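You operate a simulated robot arm through the tools that you are given. There is no shell and no other tool. Be economical: measure what you need, move in short steps, check, and stop when the job is done.

You run a simulated robot arm. Do the job below in one go: nothing can be reset, and whatever is moved stays where it is left.

JOB
Count the result tags on the packing bench top, then put as many of the core plugs from the packing bench top on the end of the packing bench.

It is judged by the outcome, as a careful person would: the job done as asked, and still so three seconds after it is handed in. It fails if anything else is knocked over, pushed out of place, dropped, spilled or broken.

ROBOT AND FRAMES
A 6-joint arm with a two-finger parallel gripper, fixed in place. Base frame: the origin is at the foot of the arm, x ahead of it, y to its left, z up; the work surface is at about z = 85. Readings come in cm, degrees, newtons and seconds.
With the tool pointing down near the work surface it reaches from about 24 to 64 cm from the base axis. Its first joint turns from -66.0 to 66.0 degrees. Payload 2.7 kg.
The TCP is the grasp point between the finger pads, 2.3 cm short of the fingertips. In the tool frame z runs along the fingers and y along their closing line. Largest opening 9.4 cm; finger width 3.8, thickness 1; the body of the gripper, 5.4 by 9.6 cm, starts 3.9 cm behind the TCP.
Orientation is that of the tool frame in the base frame, as a unit quaternion [x, y, z, w]. With the fingers straight down and closing along the base's y, the tool's x points along the base's -x, its y along +y and its z along -z.

CONTROLS
- The arm moves only by the tool send_rows. Its arguments are lists of equal length, an entry for each row: "hand": the gripper command, from -1 (shut) to 1 (fully open), values between in proportion; "slide": the shift along the tool's x, y, z in cm, a list of three; "angular": the turn, a rotation vector about the tool's x, y, z in degrees, a list of three. In form: {"hand": [hand, ...], "slide": [[dx, dy, dz], ...], "angular": [[ax, ay, az], ...]}. A call has 1 to 10 rows; each row is the pose to reach, as a shift and turn from the pose commanded when the call began, along the tool's axes at that moment. A row lasts 0.2 s, in which the tool goes at most 5 cm and 8.6 degrees; a call with a longer step from one row to the next is refused whole, and so is a gripper value outside its range. A pose out of reach is approached as far as the arm can. The call stops where the force on the tool passes 40 N (or 10 N more than at its start, if that is more) or the arm is blocked; 0.2 s more then pass. Each finger travels about 4.5 cm/s and halts on what it meets, pressing with about 21 N; the grip force reading is that of the motor and also rises with nothing between the fingers. The clock runs only during rows and for 0.2 s after the last one: add rows that repeat a pose to give the fingers time. The reply holds the time, the measured pose of the TCP, the force on the tool along the base axes, the opening and the grip force, in the units named above and with some noise, and new pictures: "views" is both (left out), scene, wrist or none.
- Cameras (640 x 400 px; columns grow to the right, rows downward): "scene" is fixed at [6.99, -43.71, 138.8]; the picture's right is [0.78, -0.63, 0.00], its down [-0.45, -0.56, -0.69] and it looks along [0.43, 0.54, -0.72] (base axes); focal length 214 px, centre (320, 200). "wrist" rides on the gripper at [-3.9, 0, -4.4] in the tool frame; the picture's right is [0.00, -1.00, 0.00], its down [0.97, 0.00, -0.24] and it looks along [0.24, 0.00, 0.97] (tool axes); focal length 218 px, centre (320, 200).
- point_at(camera, pixels): there is no depth. For up to 12 entries [column, row, z] of the newest picture of that camera ("zoom" is the newest enlarged one), the place [x, y] in the base frame at which the ray of that pixel passes the height z, good to about 0.2 cm. No time passes.
- enlarge(camera, box): a new picture of the part [left, top, right, bottom] of that camera's present view, enlarged. No time passes.
- sign_off(): hands the job in; it is judged then, once.

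Keep the steps short. Do not move on a guess: measure, check each grasp and each placing, and mend mistakes. In all there are 60 turns and 120 pictures (those below and enlarged ones count). Leave the gripper open and the arm clear of the work at the hand-in unless told otherwise, and finish with a single line.

The tools are called after "Request:" by a JSON object that holds its "op" and its "data". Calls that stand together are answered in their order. send_rows: Moves the arm, as the interface text tells. Its arguments: {"type":"object","properties":{"hand":{"type":"array"},"slide":{"type":"array"},"angular":{"type":"array"},"views":{"type":"string","enum":["both","scene","wrist","none"]}},"required":["hand","slide","angular"]} The other tools are called the same way: point_at (camera, pixels) gives the place at which the rays of pixels pass given heights; enlarge (camera, box) takes an enlarged picture of a part of a camera's view; sign_off () hands the job in.

At the start:

```text
time: 0.0
tool_pos: [42.45, -0.03, 114.29]
orientation: [-0.001, 1.0, 0.0, 0.0]
wrist_force: [0.5, -0.4, -0.1]
finger_gap: 9.41
finger_force: 0.2
```

scene: 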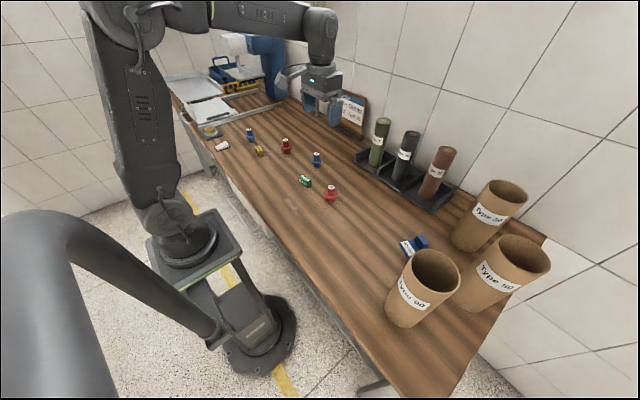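
wrist: 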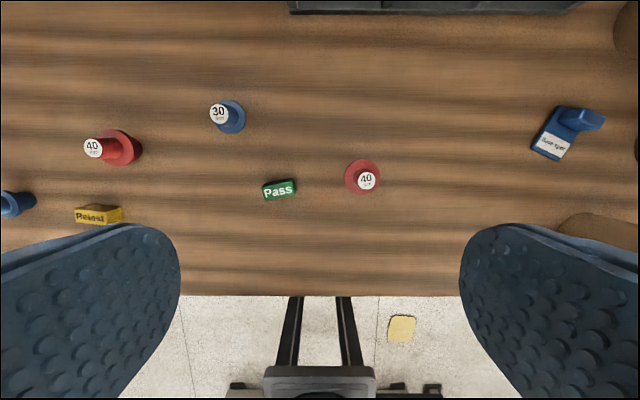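

I'll take enlarged looks at the scene to identify the tags, the plugs and the end of the bench.

Request:
{"op": "enlarge", "data": {"camera": "scene", "box": [190, 110, 350, 210]}}

Request:
{"op": "enlarge", "data": {"camera": "scene", "box": [150, 40, 310, 140]}}

Request:
{"op": "enlarge", "data": {"camera": "scene", "box": [340, 100, 600, 262]}}

Request:
{"op": "enlarge", "data": {"camera": "scene", "box": [340, 230, 600, 392]}}

```text
4.00 times, centred on (270, 160) of scene
```

zoom: 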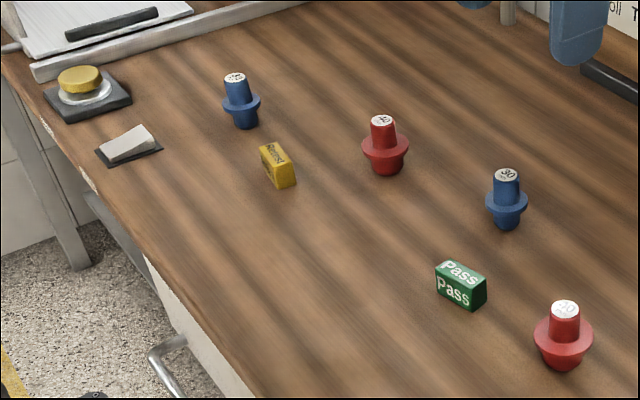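

```text
4.00 times, centred on (230, 90) of scene
```

zoom: 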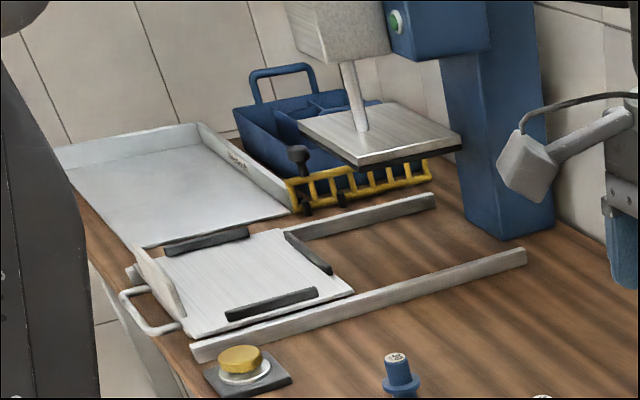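

```text
2.46 times, centred on (470, 181) of scene
```

zoom: 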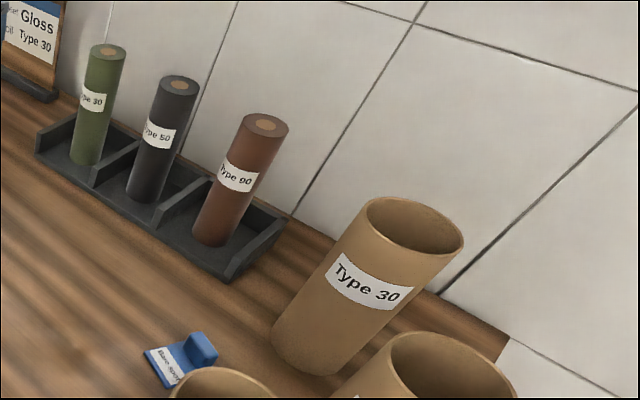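

```text
2.46 times, centred on (470, 311) of scene
```

zoom: 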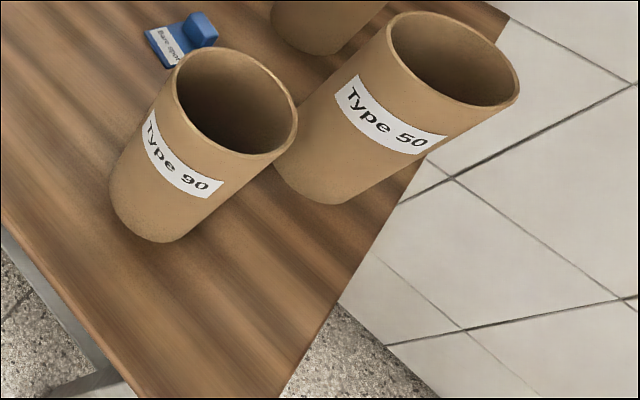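

Two tags are visible (yellow Retest and green Pass). I'll read the blue holder's label and the notice, and look for other tags.

Request:
{"op": "enlarge", "data": {"camera": "wrist", "box": [510, 90, 640, 172]}}

Request:
{"op": "enlarge", "data": {"camera": "scene", "box": [320, 80, 400, 130]}}

Request:
{"op": "enlarge", "data": {"camera": "wrist", "box": [0, 90, 240, 240]}}

Request:
{"op": "point_at", "data": {"camera": "scene", "pixels": [[250, 141, 85], [260, 156, 85], [287, 153, 85], [316, 166, 85], [305, 187, 85], [331, 201, 85], [548, 238, 85], [445, 398, 85], [405, 322, 85], [478, 306, 85], [470, 246, 85], [395, 398, 85]]}}

```text
4.88 times, centred on (575, 131) of wrist
```

zoom: 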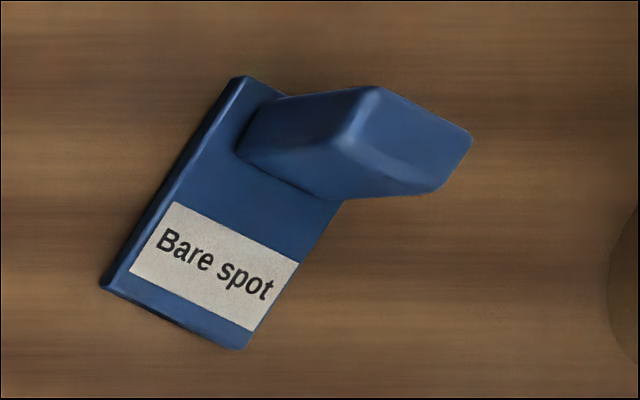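

```text
8.00 times, centred on (360, 105) of scene
```

zoom: 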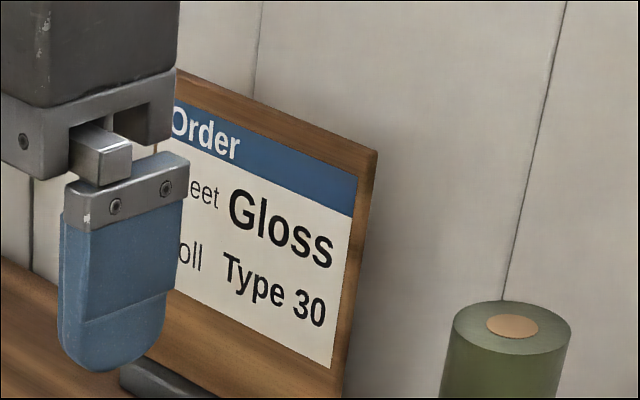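

```text
2.67 times, centred on (120, 165) of wrist
```

zoom: 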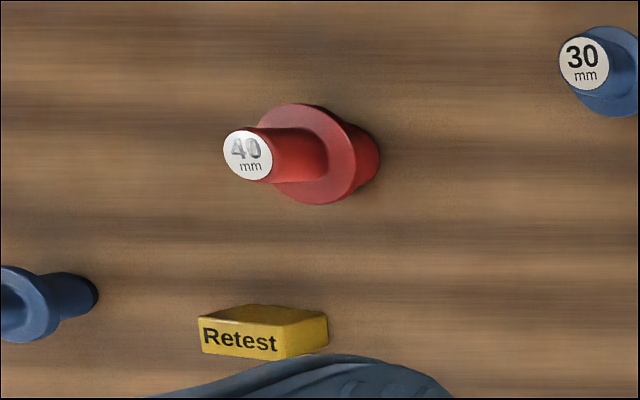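

```text
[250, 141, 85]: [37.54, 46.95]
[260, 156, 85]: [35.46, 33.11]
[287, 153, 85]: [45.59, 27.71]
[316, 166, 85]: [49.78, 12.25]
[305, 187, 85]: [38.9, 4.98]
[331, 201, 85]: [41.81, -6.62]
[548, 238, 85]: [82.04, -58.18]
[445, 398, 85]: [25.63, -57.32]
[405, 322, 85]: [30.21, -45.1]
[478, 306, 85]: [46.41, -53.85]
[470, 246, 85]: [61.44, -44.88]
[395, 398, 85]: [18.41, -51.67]
```

Order board says Gloss/Type 30, which isn't relevant here. The -y end of the bench (edge at about y=-57) is the only one in reach. I'll move the wrist camera over that end, staying high, to survey it and search for hidden tags.

Request:
{"op": "send_rows", "data": {"hand": [1, 1, 1, 1, 1, 1, 1, 1], "slide": [[0, -4.5, -0.5], [0, -9, -1], [0, -13.5, -1.5], [0, -18, -2], [0, -22.5, -2], [0, -27, -2], [0, -31, -2], [0, -34, -2]], "angular": [[0, 0, 0], [0, 0, 0], [0, 0, 0], [0, 0, 0], [0, 0, 0], [0, 0, 0], [0, 0, 0], [0, 0, 0]]}}

```text
time: 1.8
tool_pos: [42.27, -33.91, 116.21]
orientation: [0.0, 1.0, 0.001, -0.001]
wrist_force: [-0.2, -0.1, -0.2]
finger_gap: 9.43
finger_force: 0.0
```

scene: 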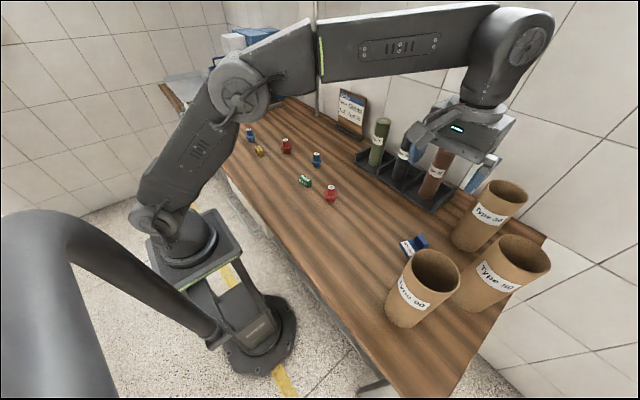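
wrist: 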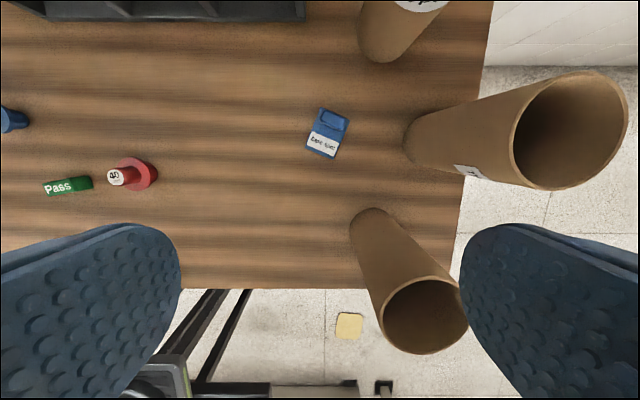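

I see the whole end: the tubes, the blue holder and the bench edge. I'll measure the tube bases, the edges and the objects.

Request:
{"op": "point_at", "data": {"camera": "wrist", "pixels": [[492, 10, 85], [470, 155, 85], [448, 285, 85], [348, 288, 85], [404, 137, 85], [416, 165, 85], [350, 232, 85], [385, 210, 85], [362, 50, 85], [327, 135, 87], [141, 173, 85], [68, 185, 87]]}}

Request:
{"op": "enlarge", "data": {"camera": "wrist", "box": [280, 60, 520, 300]}}

Request:
{"op": "enlarge", "data": {"camera": "wrist", "box": [0, 100, 200, 225]}}

```text
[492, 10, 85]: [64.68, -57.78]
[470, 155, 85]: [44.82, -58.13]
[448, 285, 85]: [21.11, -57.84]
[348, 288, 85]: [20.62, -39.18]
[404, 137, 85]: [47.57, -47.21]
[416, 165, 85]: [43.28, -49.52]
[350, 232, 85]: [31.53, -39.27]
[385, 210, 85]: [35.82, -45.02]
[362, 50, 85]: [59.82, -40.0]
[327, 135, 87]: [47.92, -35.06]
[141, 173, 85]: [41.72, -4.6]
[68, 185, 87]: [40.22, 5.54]
```

```text
1.67 times, centred on (400, 180) of wrist
```

zoom: 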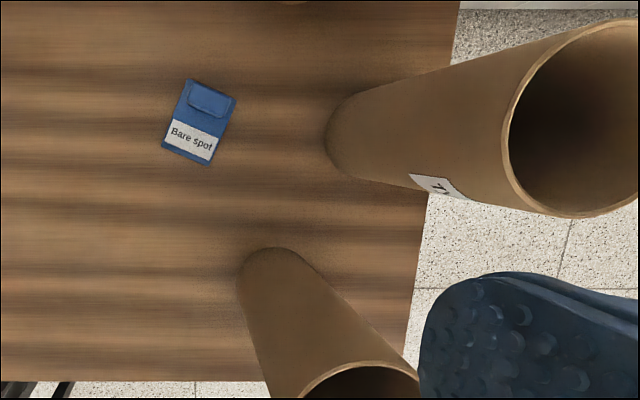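

```text
3.20 times, centred on (100, 162) of wrist
```

zoom: 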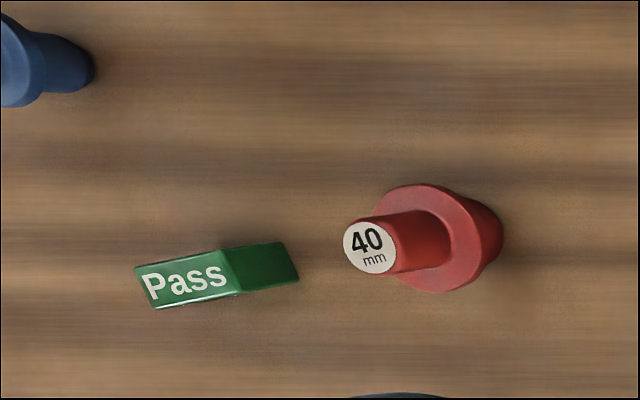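

From here I can see the Pass tag, a plug and the "Bare spot" handled block (not a result tag by shape). I'll tilt the camera forward to look behind the tubes and the rack, and enlarge the blue block.

Request:
{"op": "enlarge", "data": {"camera": "scene", "box": [390, 225, 440, 265]}}

Request:
{"op": "send_rows", "data": {"hand": [1, 1, 1, 1, 1, 1], "slide": [[0, 1, -1], [0, 3, -2], [0, 5, -3], [0, 7, -4], [0, 9, -4], [0, 9, -4]], "angular": [[0, -8, 0], [0, -16, 0], [0, -24, 0], [0, -32, 0], [0, -40, 0], [0, -40, 0]], "views": "wrist"}}

```text
10.00 times, centred on (415, 245) of scene
```

zoom: 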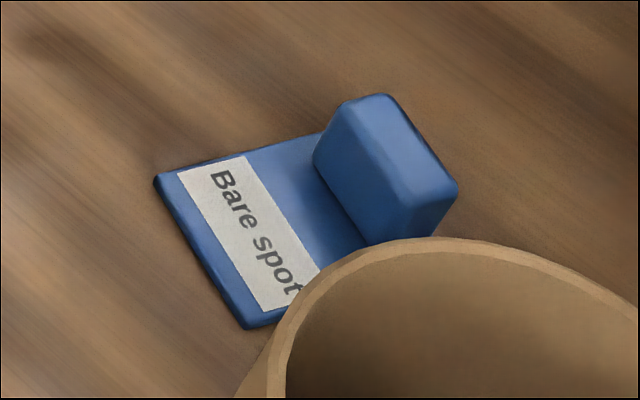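

```text
time: 3.2
tool_pos: [42.4, -24.81, 120.26]
orientation: [0.0, 0.94, 0.0, 0.342]
wrist_force: [1.0, -0.6, -0.5]
finger_gap: 9.37
finger_force: 0.0
```

wrist: 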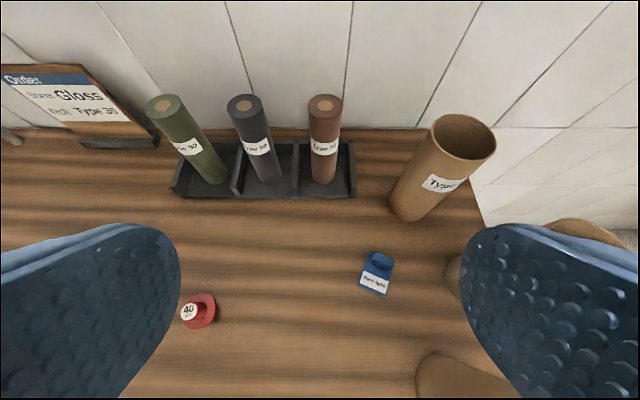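

The back of the bench at this end holds no tags. I'll do the same survey towards +y, staying high.

Request:
{"op": "send_rows", "data": {"hand": [1, 1, 1, 1, 1, 1, 1, 1, 1, 1], "slide": [[0, 4.8, 0], [0, 9.6, 0], [0, 14.4, 0], [0, 19.2, 0], [0, 24, 0], [0, 28.8, 0], [0, 33.6, 0], [0, 38.4, 0], [0, 43.2, 0], [0, 48, 0]], "angular": [[0, 0, 0], [0, 0, 0], [0, 0, 0], [0, 0, 0], [0, 0, 0], [0, 0, 0], [0, 0, 0], [0, 0, 0], [0, 0, 0], [0, 0, 0]]}}

```text
time: 5.4
tool_pos: [42.22, 23.0, 120.18]
orientation: [0.0, 0.939, 0.001, 0.343]
wrist_force: [0.2, -0.1, 0.6]
finger_gap: 9.4
finger_force: 0.2
```

scene: 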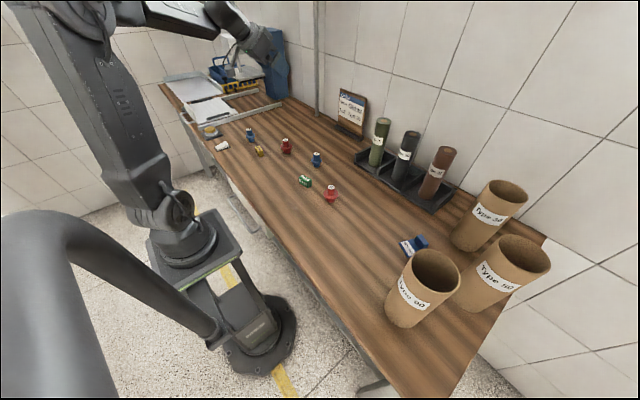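
wrist: 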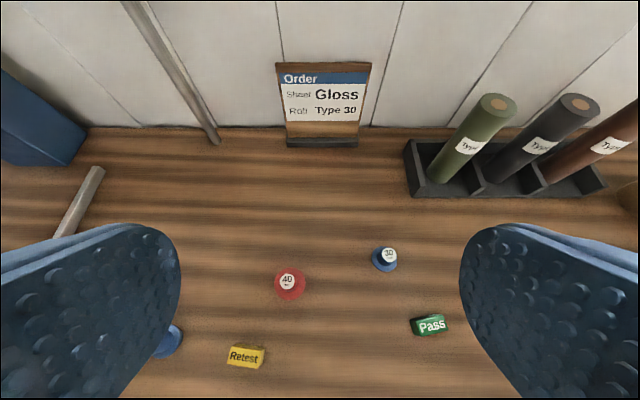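

Still only Pass and Retest. Now the far end in the scene view.

Request:
{"op": "enlarge", "data": {"camera": "scene", "box": [150, 55, 310, 155]}}

Request:
{"op": "enlarge", "data": {"camera": "wrist", "box": [260, 220, 460, 345]}}

Request:
{"op": "point_at", "data": {"camera": "wrist", "pixels": [[385, 262, 87], [289, 286, 87], [388, 254, 91]]}}

```text
4.00 times, centred on (230, 105) of scene
```

zoom: 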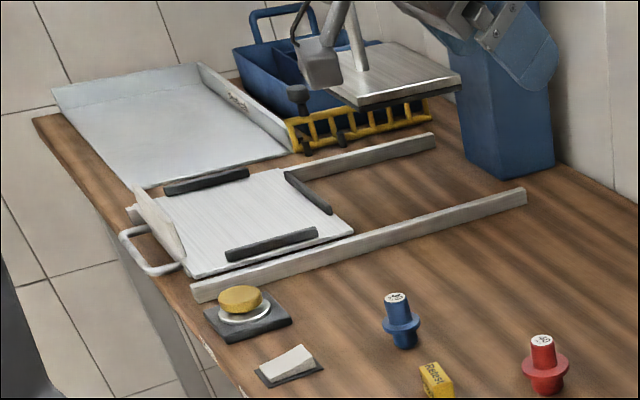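

```text
3.20 times, centred on (360, 282) of wrist
```

zoom: 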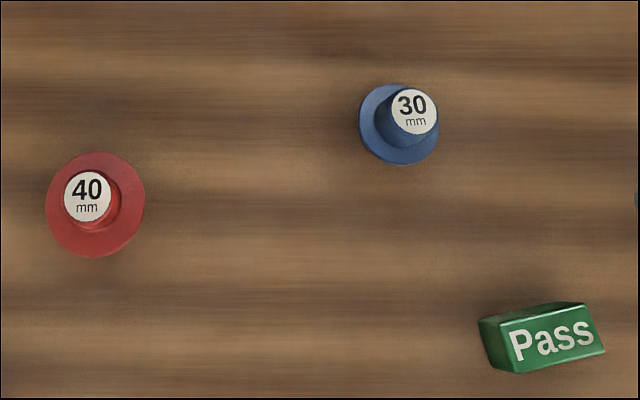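

```text
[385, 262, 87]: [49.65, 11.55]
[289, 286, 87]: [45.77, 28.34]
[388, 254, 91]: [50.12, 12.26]
```

Count settled: 2 result tags, so exactly 2 plugs go to the end. Next I straighten the tool and move above the nearer red plug (about 41.7, -5).

Request:
{"op": "send_rows", "data": {"hand": [1, 1, 1, 1, 1, 1, 1], "slide": [[0, -4.5, 0], [0, -9, 0], [0, -13.5, 0], [0, -18, 0], [0, -22.5, 0], [0, -26, 0], [0, -28, 0]], "angular": [[0, 8, 0], [0, 16, 0], [0, 24, 0], [0, 32, 0], [0, 40, 0], [0, 40, 0], [0, 40, 0]], "views": "none"}}

Request:
{"op": "send_rows", "data": {"hand": [1, 1, 1, 1, 1], "slide": [[0, 0, 4.5], [0, 0, 9], [0, 0, 13.5], [0, 0, 18], [0, 0, 18]], "angular": [[0, 0, 0], [0, 0, 0], [0, 0, 0], [0, 0, 0], [0, 0, 0]], "views": "both"}}

```text
time: 7.0
tool_pos: [42.36, -5.06, 120.36]
orientation: [-0.001, 1.0, 0.0, 0.0]
wrist_force: [-0.4, -0.5, 0.6]
finger_gap: 9.39
finger_force: 0.1
```

```text
time: 8.2
tool_pos: [42.68, -4.89, 102.34]
orientation: [-0.001, 1.0, 0.0, 0.001]
wrist_force: [0.3, 0.7, -0.3]
finger_gap: 9.4
finger_force: 0.1
```

scene: 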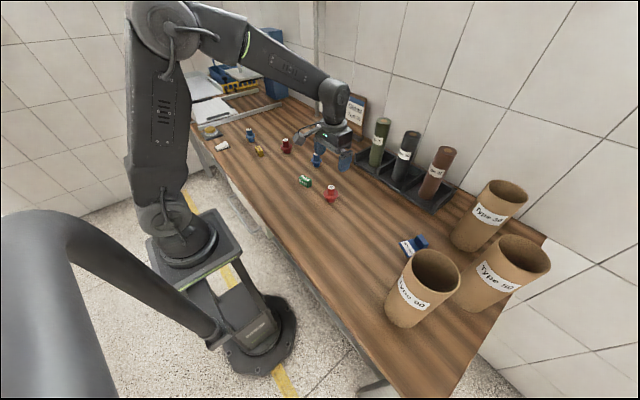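
wrist: 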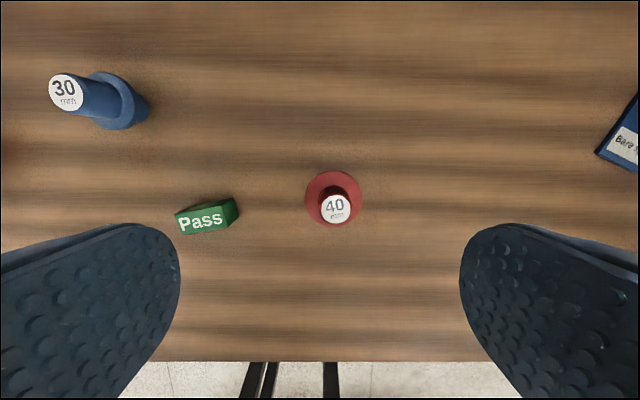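

I'll find the plug's axis and height: top disc centre at (335,209), flange centre at (333,198).

Request:
{"op": "point_at", "data": {"camera": "wrist", "pixels": [[335, 209, 89], [335, 209, 90], [335, 209, 91], [335, 209, 92], [333, 198, 87], [333, 198, 88], [304, 198, 87], [363, 198, 87], [319, 209, 91], [352, 209, 91]]}}

Request:
{"op": "enlarge", "data": {"camera": "scene", "box": [295, 170, 359, 210]}}

Request:
{"op": "enlarge", "data": {"camera": "wrist", "box": [280, 160, 384, 225]}}

```text
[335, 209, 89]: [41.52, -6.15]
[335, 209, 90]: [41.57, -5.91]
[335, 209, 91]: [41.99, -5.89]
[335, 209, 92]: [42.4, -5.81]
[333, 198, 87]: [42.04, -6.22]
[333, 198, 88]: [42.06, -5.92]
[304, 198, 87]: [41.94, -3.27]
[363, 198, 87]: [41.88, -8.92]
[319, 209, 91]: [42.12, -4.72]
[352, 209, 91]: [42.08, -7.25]
```

```text
10.00 times, centred on (327, 190) of scene
```

zoom: 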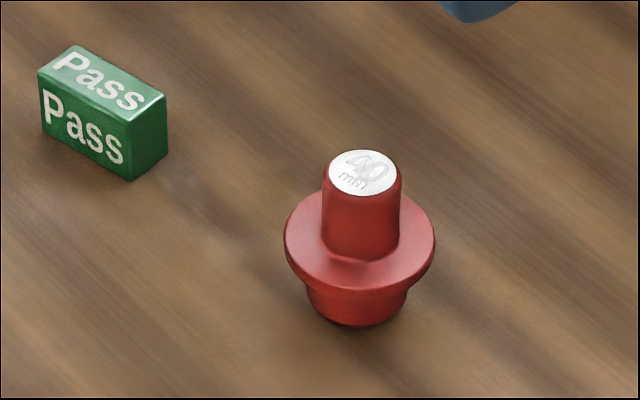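

```text
6.15 times, centred on (332, 192) of wrist
```

zoom: 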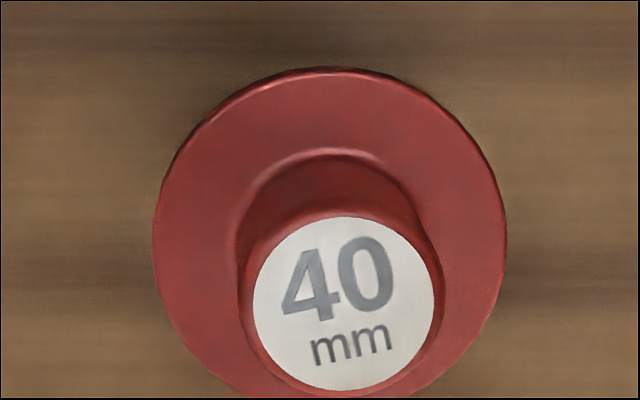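

The plug's axis is at about (42.05, -6.0), the flange is 5 cm wide and tops out near z 87.7, and the 2.6 cm post tops out near z 90.7. I'll align and descend to TCP z ≈ 90.5 with the fingertips just above the flange, then check before closing.

Request:
{"op": "send_rows", "data": {"hand": [1, 1, 1, 1, 1], "slide": [[0.6, -1.1, 2], [0.6, -1.1, 6], [0.6, -1.1, 9.5], [0.6, -1.1, 11.8], [0.6, -1.1, 11.8]], "angular": [[0, 0, 0], [0, 0, 0], [0, 0, 0], [0, 0, 0], [0, 0, 0]]}}

```text
time: 9.4
tool_pos: [42.01, -6.04, 90.65]
orientation: [0.0, 1.0, 0.0, 0.0]
wrist_force: [0.1, 0.0, 0.1]
finger_gap: 9.4
finger_force: 0.0
```

scene: 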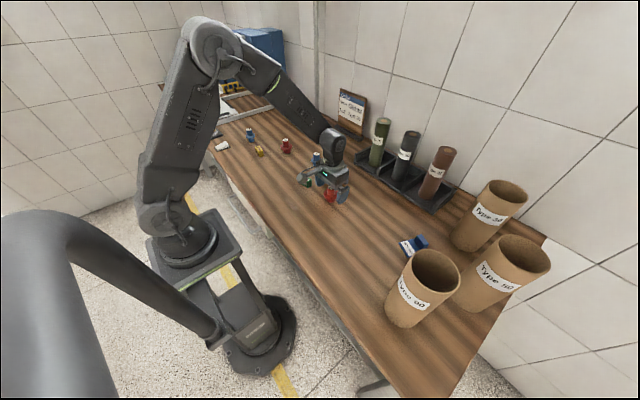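
wrist: 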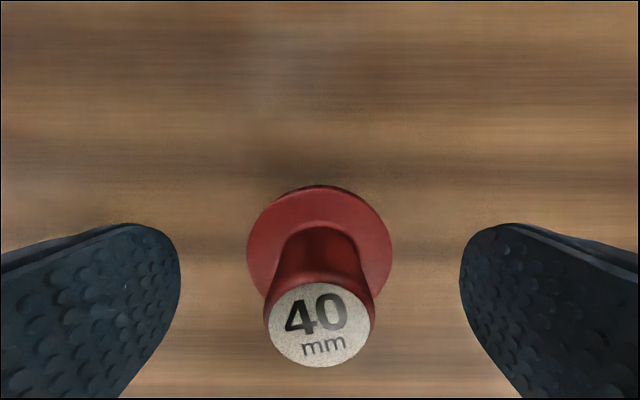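

The plug is centred between the fingers. Closing.

Request:
{"op": "send_rows", "data": {"hand": [-1, -1, -1, -1, -1, -1], "slide": [[0, 0, 0], [0, 0, 0], [0, 0, 0], [0, 0, 0], [0, 0, 0], [0, 0, 0]], "angular": [[0, 0, 0], [0, 0, 0], [0, 0, 0], [0, 0, 0], [0, 0, 0], [0, 0, 0]], "views": "wrist"}}

```text
time: 10.8
tool_pos: [41.86, -5.93, 90.61]
orientation: [-0.001, 1.0, 0.0, 0.0]
wrist_force: [-0.8, -0.2, 1.6]
finger_gap: 2.46
finger_force: 20.7
```

wrist: 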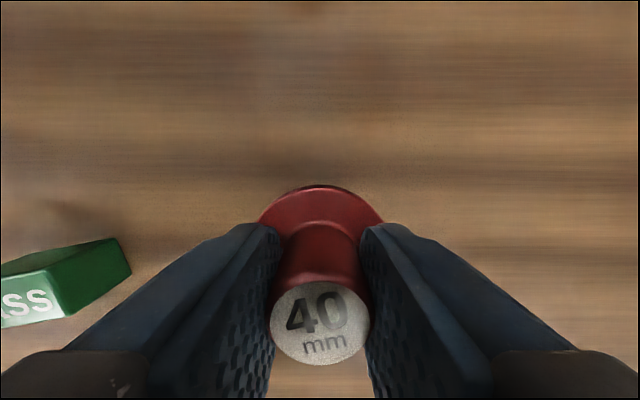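

Held at a 2.46 cm gap. Next I lift straight up to clear the tubes (tops about z 104) and check the grip and the shape of the wrist.

Request:
{"op": "send_rows", "data": {"hand": [-1, -1, -1, -1, -1, -1, -1], "slide": [[0, 0, -2], [0, 0, -6.5], [0, 0, -11], [0, 0, -15.5], [0, 0, -20], [0, 0, -25], [0, 0, -25]], "angular": [[0, 0, 0], [0, 0, 0], [0, 0, 0], [0, 0, 0], [0, 0, 0], [0, 0, 0], [0, 0, 0]]}}

Request:
{"op": "enlarge", "data": {"camera": "scene", "box": [220, 30, 380, 130]}}

```text
time: 12.4
tool_pos: [41.67, -6.46, 115.56]
orientation: [-0.001, 1.0, 0.0, 0.0]
wrist_force: [0.5, 0.4, -0.5]
finger_gap: 2.46
finger_force: 20.9
```

scene: 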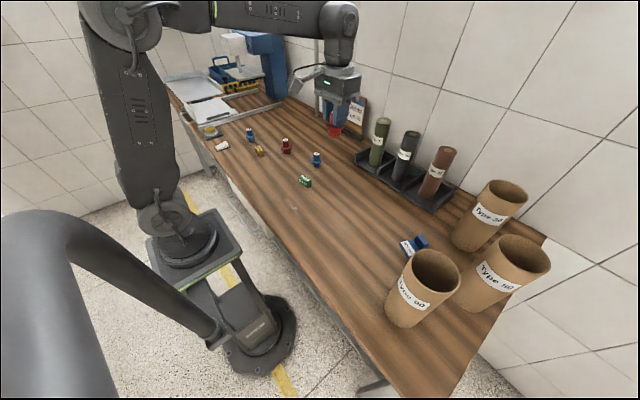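
wrist: 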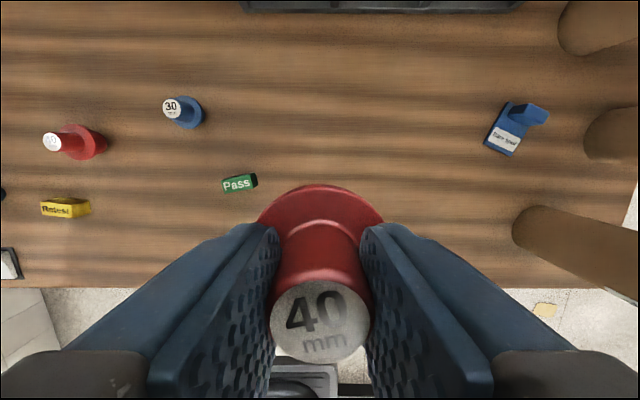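

```text
4.00 times, centred on (300, 80) of scene
```

zoom: 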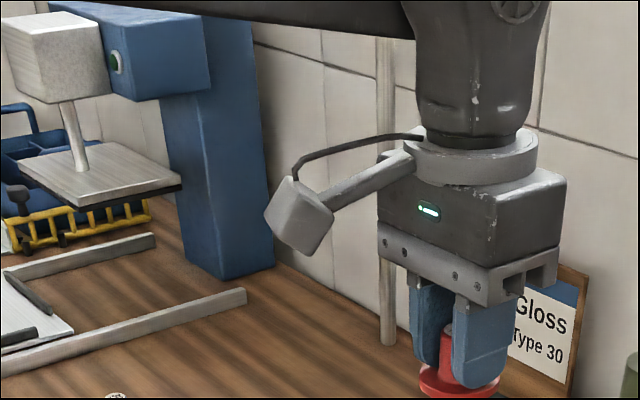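

The grip is firm. The camera box on the wrist points toward the robot, so it will be over open space at the target. I'll carry the plug at z 115 (plug bottom about 110, above the tubes) to over (30.5, -54).

Request:
{"op": "send_rows", "data": {"hand": [-1, -1, -1, -1, -1, -1, -1, -1, -1, -1], "slide": [[1.1, -4.75, -0.3], [2.2, -9.5, -0.6], [3.3, -14.2, -1], [4.5, -19, -1], [5.6, -23.7, -1], [6.7, -28.5, -1], [7.8, -33.2, -1], [9, -38, -1], [10.1, -42.7, -1], [11.2, -47.4, -1]], "angular": [[0, 0, 0], [0, 0, 0], [0, 0, 0], [0, 0, 0], [0, 0, 0], [0, 0, 0], [0, 0, 0], [0, 0, 0], [0, 0, 0], [0, 0, 0]]}}

```text
time: 14.6
tool_pos: [30.29, -49.31, 115.87]
orientation: [-0.001, 1.0, 0.0, 0.001]
wrist_force: [0.1, -0.6, -0.6]
finger_gap: 2.42
finger_force: 21.0
out of reach, approached as far as the arm can: row 9, 10
```

scene: 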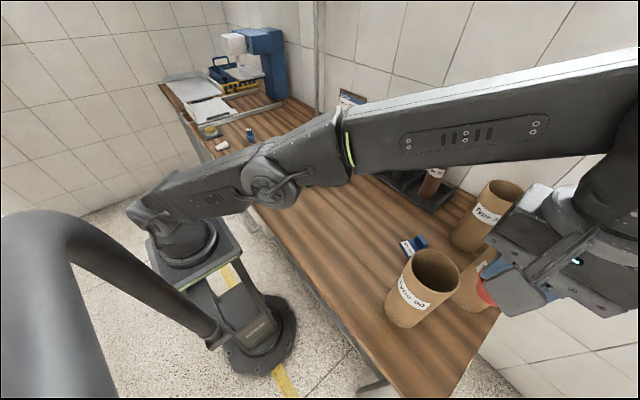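
wrist: 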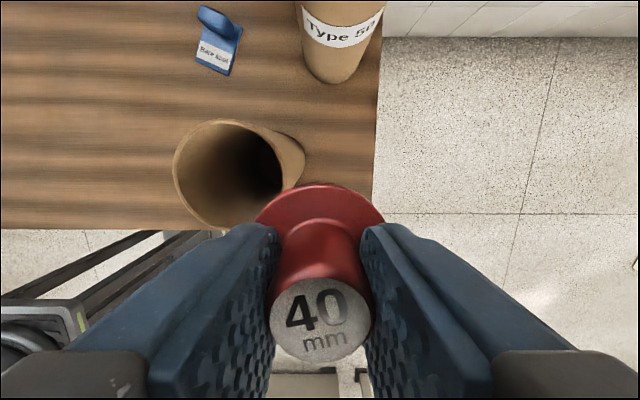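

The arm is at full stretch at y=-49.3 at this height, because reach grows lower down. I'll lower 3.5 cm (plug bottom stays above the tube tops) and see where it settles.

Request:
{"op": "send_rows", "data": {"hand": [-1, -1, -1], "slide": [[0, 0, 2], [0, 0, 3.5], [0, 0, 3.5]], "angular": [[0, 0, 0], [0, 0, 0], [0, 0, 0]], "views": "none"}}

```text
time: 15.4
tool_pos: [30.03, -49.43, 112.43]
orientation: [-0.001, 1.0, 0.0, 0.0]
wrist_force: [0.0, 0.7, -0.5]
finger_gap: 2.41
finger_force: 21.4
```

The command was clamped at what it reached. I'll move to about (26, -51), which is clear of the Type 90 tube horizontally, then lower to about z 101.

Request:
{"op": "send_rows", "data": {"hand": [-1, -1, -1, -1, -1], "slide": [[2, -0.8, 0], [4, -1.6, 0], [4, -1.6, 4], [4, -1.6, 8], [4, -1.6, 8]], "angular": [[0, 0, 0], [0, 0, 0], [0, 0, 0], [0, 0, 0], [0, 0, 0]]}}

```text
time: 16.6
tool_pos: [26.12, -51.1, 104.25]
orientation: [-0.001, 1.0, 0.0, -0.001]
wrist_force: [-0.4, 0.4, 0.1]
finger_gap: 2.41
finger_force: 20.7
```

scene: 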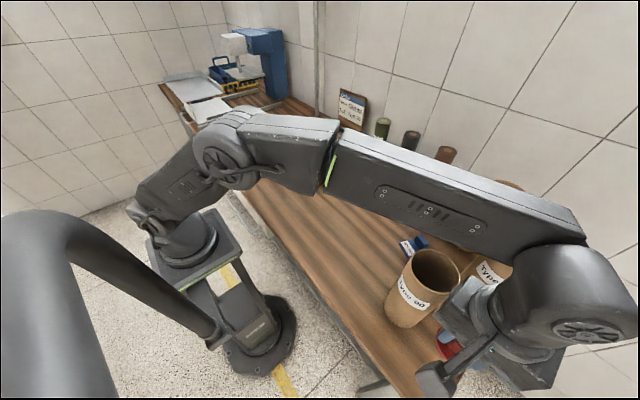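
wrist: 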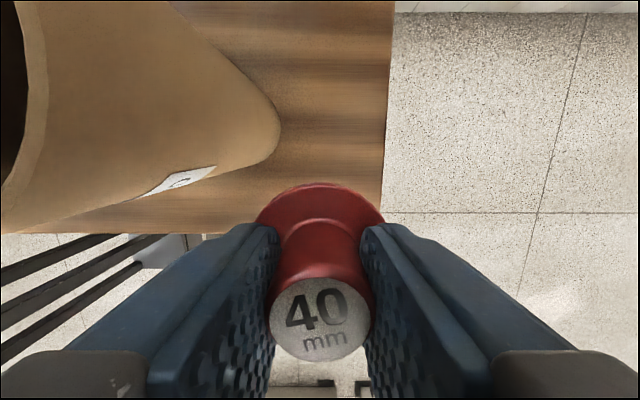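

Re-measuring the bench edges and the Type 90 tube's base from here.

Request:
{"op": "point_at", "data": {"camera": "wrist", "pixels": [[281, 130, 85], [262, 160, 85], [215, 40, 85], [386, 120, 85], [383, 205, 85], [230, 233, 85]]}}

```text
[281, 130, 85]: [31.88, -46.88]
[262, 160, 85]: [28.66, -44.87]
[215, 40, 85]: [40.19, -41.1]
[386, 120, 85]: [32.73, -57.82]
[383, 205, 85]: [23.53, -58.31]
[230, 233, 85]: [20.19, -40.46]
```

The tube axis (31.6, -43.3), end edge (y≈-58) and front edge (x≈20.3) are confirmed. I'll shift to (30, -54) and lower partway.

Request:
{"op": "send_rows", "data": {"hand": [-1, -1, -1, -1, -1], "slide": [[-2, -2.9, 0], [-4, -2.9, 0], [-4, -2.9, 4], [-4, -2.9, 8], [-4, -2.9, 8]], "angular": [[0, 0, 0], [0, 0, 0], [0, 0, 0], [0, 0, 0], [0, 0, 0]]}}

```text
time: 17.8
tool_pos: [30.06, -53.82, 96.14]
orientation: [-0.001, 1.0, -0.001, 0.0]
wrist_force: [-0.4, 1.3, -0.3]
finger_gap: 2.42
finger_force: 21.2
```

scene: 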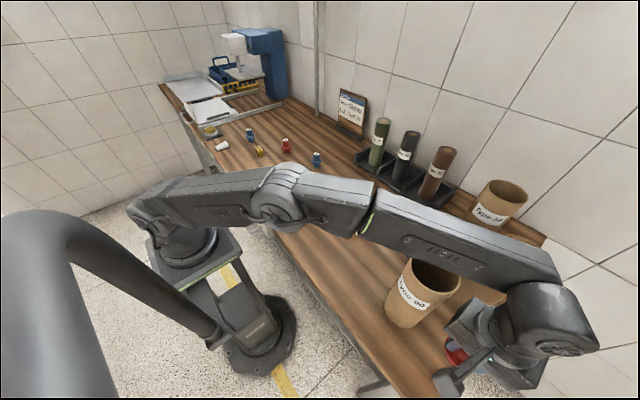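
wrist: 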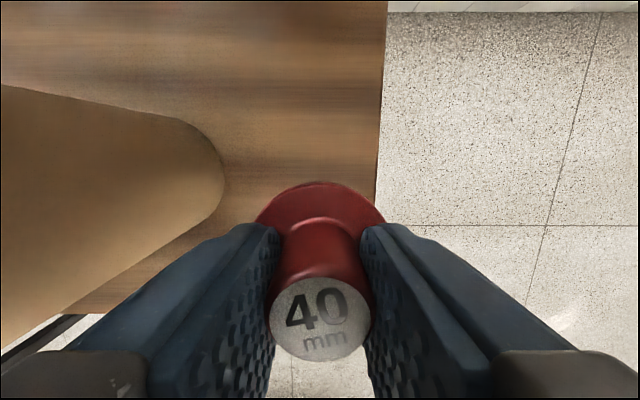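

Before lowering further, I'm checking how high the forearm passes over the Type 90 tube.

Request:
{"op": "point_at", "data": {"camera": "scene", "pixels": [[545, 322, 110], [545, 322, 115], [545, 322, 120], [440, 270, 104], [440, 270, 110], [440, 270, 114], [440, 270, 118], [500, 292, 110], [500, 292, 114], [500, 292, 118]]}}

Request:
{"op": "enlarge", "data": {"camera": "scene", "box": [350, 200, 610, 398]}}

```text
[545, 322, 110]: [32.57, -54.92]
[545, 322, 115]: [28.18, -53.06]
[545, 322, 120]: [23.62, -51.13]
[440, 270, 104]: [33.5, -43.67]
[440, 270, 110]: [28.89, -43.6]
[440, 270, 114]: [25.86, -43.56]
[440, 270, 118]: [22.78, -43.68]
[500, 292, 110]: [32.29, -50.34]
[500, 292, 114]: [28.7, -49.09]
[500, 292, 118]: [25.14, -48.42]
```

```text
2.02 times, centred on (480, 299) of scene
```

zoom: 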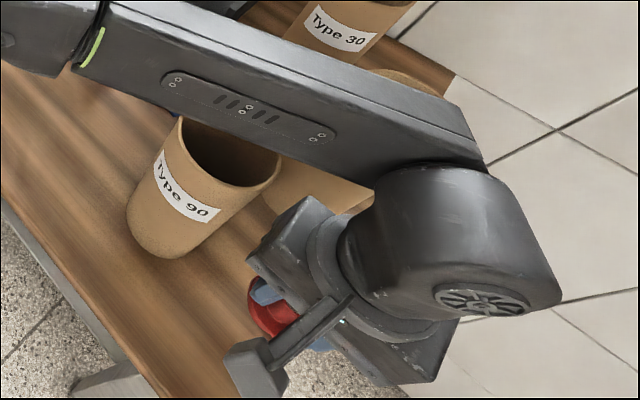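

The estimate gives the forearm underside at z 111 or more near the tube (top about 104), so lowering another 5.4 cm still leaves a few cm. I'll go in two steps, checking in between.

Request:
{"op": "send_rows", "data": {"hand": [-1, -1, -1], "slide": [[0, 0, 1.5], [0, 0, 3], [0, 0, 3]], "angular": [[0, 0, 0], [0, 0, 0], [0, 0, 0]], "views": "wrist"}}

Request:
{"op": "enlarge", "data": {"camera": "scene", "box": [360, 220, 616, 380]}}

```text
time: 18.6
tool_pos: [30.36, -53.62, 93.26]
orientation: [-0.001, 1.0, 0.0, 0.0]
wrist_force: [-0.4, 0.4, -0.4]
finger_gap: 2.46
finger_force: 21.2
```

wrist: 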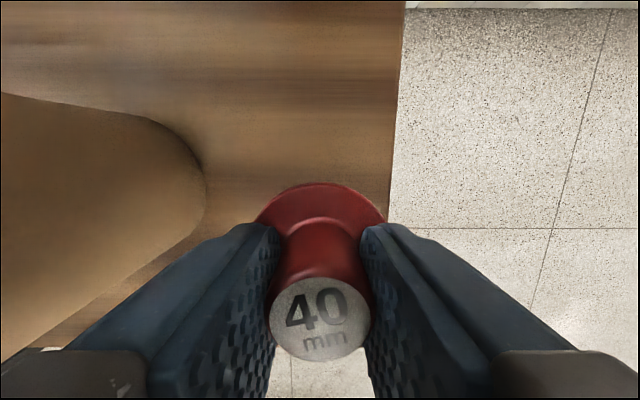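

```text
2.50 times, centred on (488, 300) of scene
```

zoom: 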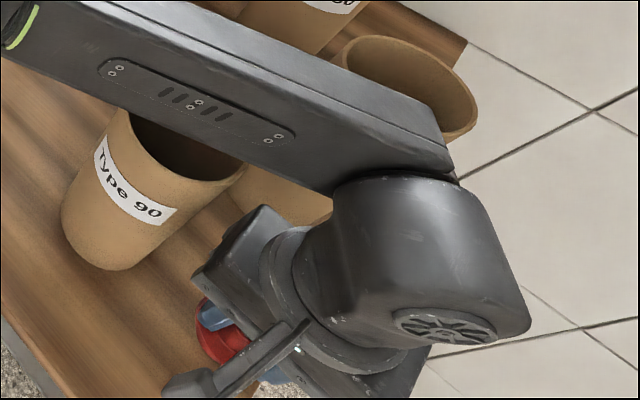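

The forearm underside is still at least 108.9 by my ray check, and the forces are quiet. I'll lower the last 2.6 cm to touch-down.

Request:
{"op": "send_rows", "data": {"hand": [-1, -1, -1, -1], "slide": [[0, 0, 1.3], [0, 0, 2.2], [0, 0, 2.6], [0, 0, 2.6]], "angular": [[0, 0, 0], [0, 0, 0], [0, 0, 0], [0, 0, 0]], "views": "wrist"}}

Request:
{"op": "enlarge", "data": {"camera": "scene", "box": [360, 220, 616, 380]}}

```text
time: 19.6
tool_pos: [30.34, -53.79, 90.7]
orientation: [-0.001, 1.0, 0.0, 0.0]
wrist_force: [-0.3, -0.7, -0.2]
finger_gap: 2.44
finger_force: 21.0
```

wrist: 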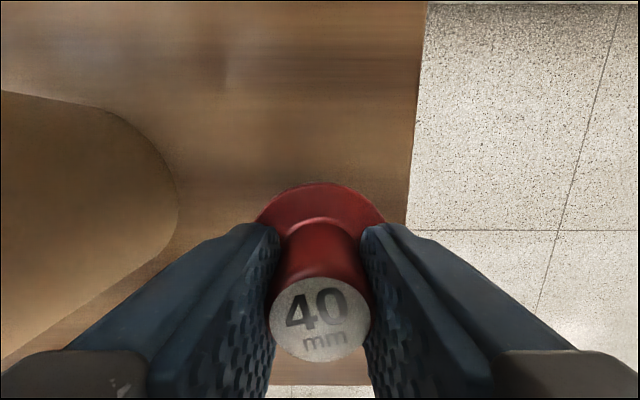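

```text
2.50 times, centred on (488, 300) of scene
```

zoom: 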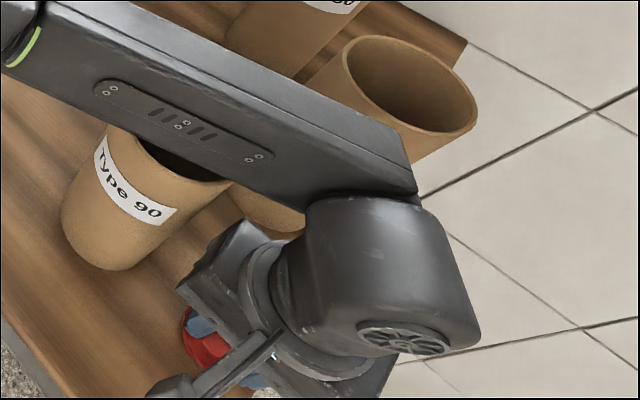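

Not yet touching and no force. Nudging down to feel contact.

Request:
{"op": "send_rows", "data": {"hand": [-1, -1, -1], "slide": [[0, 0, 0.15], [0, 0, 0.25], [0, 0, 0.25]], "angular": [[0, 0, 0], [0, 0, 0], [0, 0, 0]], "views": "none"}}

```text
time: 20.4
tool_pos: [30.29, -53.82, 90.63]
orientation: [0.0, 1.0, -0.001, 0.001]
wrist_force: [-0.1, 3.2, 15.9]
finger_gap: 2.42
finger_force: 20.6
```

Contact is 16 N upward, so the plug stands on the bench. I'll ease up slightly and open to about 5 cm only.

Request:
{"op": "send_rows", "data": {"hand": [-1, -0.4, 0.05, 0.05, 0.05], "slide": [[0, 0, -0.1], [0, 0, -0.1], [0, 0, -0.1], [0, 0, -0.1], [0, 0, -0.1]], "angular": [[0, 0, 0], [0, 0, 0], [0, 0, 0], [0, 0, 0], [0, 0, 0]], "views": "wrist"}}

```text
time: 21.6
tool_pos: [30.19, -53.86, 90.55]
orientation: [0.0, 1.0, 0.0, 0.0]
wrist_force: [-0.3, -1.0, 9.2]
finger_gap: 4.79
finger_force: 0.1
```

wrist: 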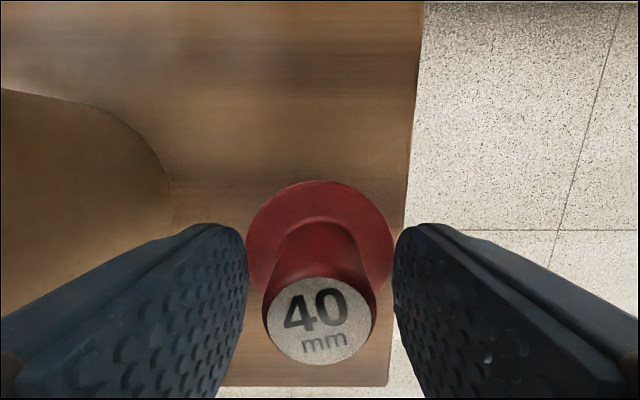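

The plug is released and upright, but 9 N of upward force remains, so I raise gently.

Request:
{"op": "send_rows", "data": {"hand": [0.05, 0.05, 0.05], "slide": [[0, 0, -0.5], [0, 0, -1.5], [0, 0, -1.5]], "angular": [[0, 0, 0], [0, 0, 0], [0, 0, 0]], "views": "both"}}

```text
time: 22.4
tool_pos: [30.26, -53.84, 91.93]
orientation: [-0.001, 1.0, 0.001, 0.0]
wrist_force: [-0.3, -0.5, 0.2]
finger_gap: 4.93
finger_force: 0.1
```

scene: 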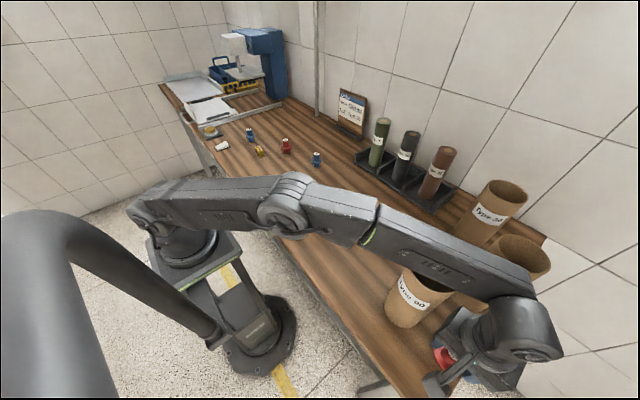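
wrist: 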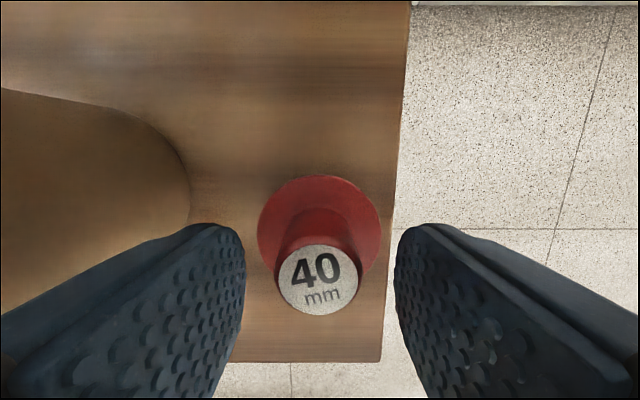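

Force is zero, and the plug is upright on the bench with the tube unmoved. I retreat: up, then along the same path back in.

Request:
{"op": "send_rows", "data": {"hand": [0.05, 0.05, 0.05, 0.05, 0.05, 0.05, 0.05, 0.05], "slide": [[0, 0, -4], [0, 0, -8], [0, 0, -11.5], [2, 2, -13], [4, 3.5, -16], [4, 3.5, -20], [4, 3.5, -24], [4, 3.5, -24]], "angular": [[0, 0, 0], [0, 0, 0], [0, 0, 0], [0, 0, 0], [0, 0, 0], [0, 0, 0], [0, 0, 0], [0, 0, 0]], "views": "both"}}

```text
time: 24.2
tool_pos: [25.96, -50.51, 116.14]
orientation: [0.0, 1.0, 0.001, -0.001]
wrist_force: [1.1, -0.6, 0.6]
finger_gap: 4.94
finger_force: 0.0
```

scene: 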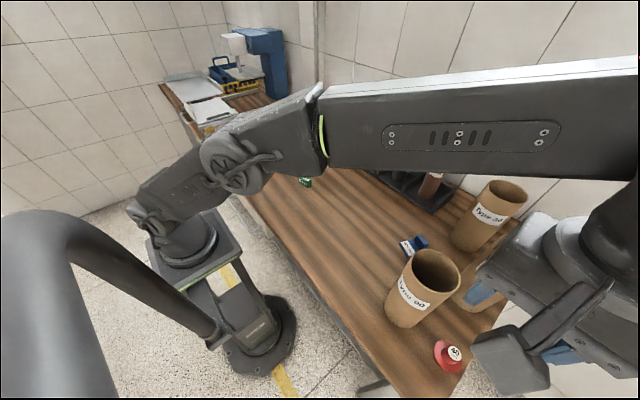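
wrist: 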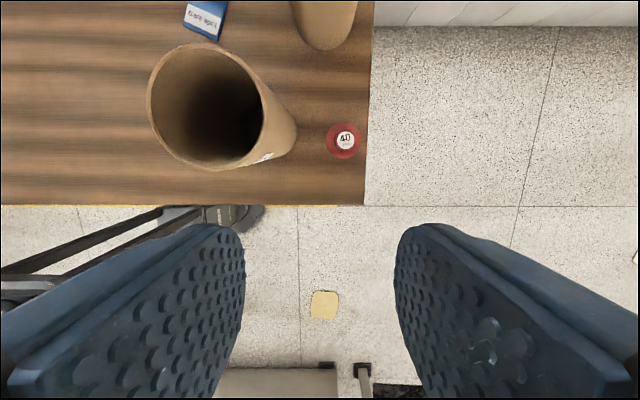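

The first plug stands at the end and everything else is in place. I head high towards the blue 30 mm plug at about (49.9, 12).

Request:
{"op": "send_rows", "data": {"hand": [0.05, 0.3, 0.6, 1, 1, 1, 1, 1, 1, 1], "slide": [[-1.5, 4.6, 0], [-3, 9.2, 0], [-4.5, 13.8, 0], [-6, 18.4, 0], [-7.5, 23, 0], [-9, 27.6, 0], [-10.5, 32.2, 0], [-12, 36.8, 0], [-13.5, 41.4, 0], [-15, 46, 0]], "angular": [[0, 0, 0], [0, 0, 0], [0, 0, 0], [0, 0, 0], [0, 0, 0], [0, 0, 0], [0, 0, 0], [0, 0, 0], [0, 0, 0], [0, 0, 0]], "views": "none"}}

Request:
{"op": "send_rows", "data": {"hand": [1, 1, 1, 1, 1, 1, 1, 1], "slide": [[-2.2, 4.2, 0], [-4.5, 8.4, 0], [-6.7, 12.6, 0], [-9, 16.8, 0], [-9, 16.8, 4.5], [-9, 16.8, 9], [-9, 16.8, 13.5], [-9, 16.8, 13.5]], "angular": [[0, 0, 0], [0, 0, 0], [0, 0, 0], [0, 0, 0], [0, 0, 0], [0, 0, 0], [0, 0, 0], [0, 0, 0]], "views": "both"}}

```text
time: 26.4
tool_pos: [40.98, -4.23, 116.19]
orientation: [0.0, 1.0, 0.0, 0.0]
wrist_force: [-0.6, 0.0, 0.5]
finger_gap: 9.43
finger_force: 0.1
```

```text
time: 28.2
tool_pos: [49.94, 12.5, 102.79]
orientation: [-0.001, 1.0, -0.001, 0.0]
wrist_force: [-0.7, 0.3, 0.6]
finger_gap: 9.38
finger_force: 0.0
```

scene: 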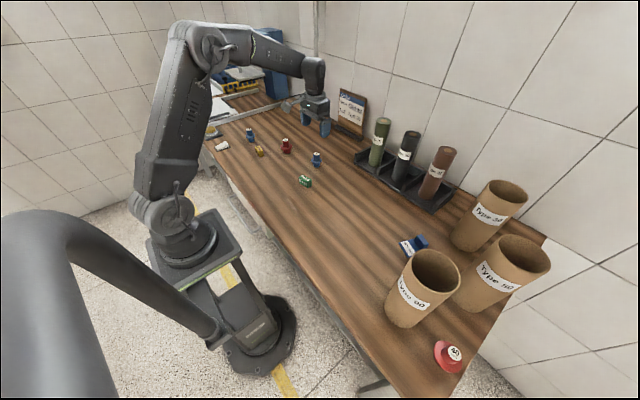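
wrist: 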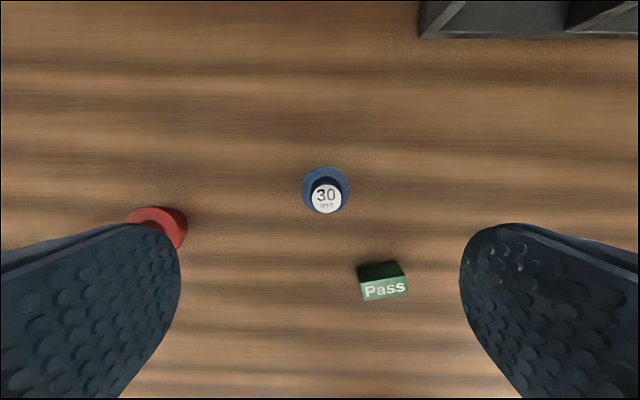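

Measuring the blue plug: top disc centre at (326,199), flange centre at (325,189).

Request:
{"op": "point_at", "data": {"camera": "wrist", "pixels": [[326, 199, 90], [326, 199, 90.7], [326, 199, 92], [325, 189, 87.5], [301, 189, 87.5], [350, 189, 87.5], [311, 199, 90.7], [341, 199, 90.7]]}}

Request:
{"op": "enlarge", "data": {"camera": "scene", "box": [292, 140, 340, 170]}}

```text
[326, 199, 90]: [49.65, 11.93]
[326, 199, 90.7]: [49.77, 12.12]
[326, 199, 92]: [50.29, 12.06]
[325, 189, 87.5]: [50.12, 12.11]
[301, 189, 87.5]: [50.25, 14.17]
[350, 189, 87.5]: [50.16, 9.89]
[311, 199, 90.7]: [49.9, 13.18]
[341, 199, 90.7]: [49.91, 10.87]
```

```text
13.33 times, centred on (316, 155) of scene
```

zoom: 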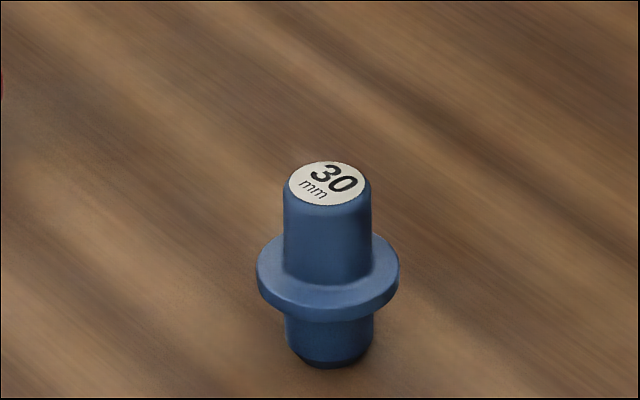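

The blue plug's axis is at (50.0, 12.05) with similar height. I descend to z ≈ 90.8 with fingers open, then close.

Request:
{"op": "send_rows", "data": {"hand": [1, 1, 1, 1, 1, -1, -1, -1, -1, -1], "slide": [[0, -0.45, 3], [0, -0.45, 7], [0, -0.45, 10.5], [0, -0.45, 11.9], [0, -0.45, 11.9], [0, -0.45, 11.9], [0, -0.45, 11.9], [0, -0.45, 11.9], [0, -0.45, 11.9], [0, -0.45, 11.9]], "angular": [[0, 0, 0], [0, 0, 0], [0, 0, 0], [0, 0, 0], [0, 0, 0], [0, 0, 0], [0, 0, 0], [0, 0, 0], [0, 0, 0], [0, 0, 0]], "views": "wrist"}}

```text
time: 30.4
tool_pos: [50.23, 11.73, 90.48]
orientation: [0.0, 1.0, 0.0, 0.0]
wrist_force: [-0.1, -1.2, 1.5]
finger_gap: 2.48
finger_force: 20.8
```

wrist: 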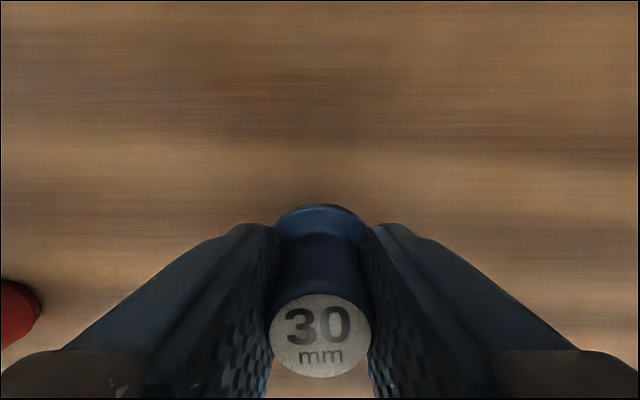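

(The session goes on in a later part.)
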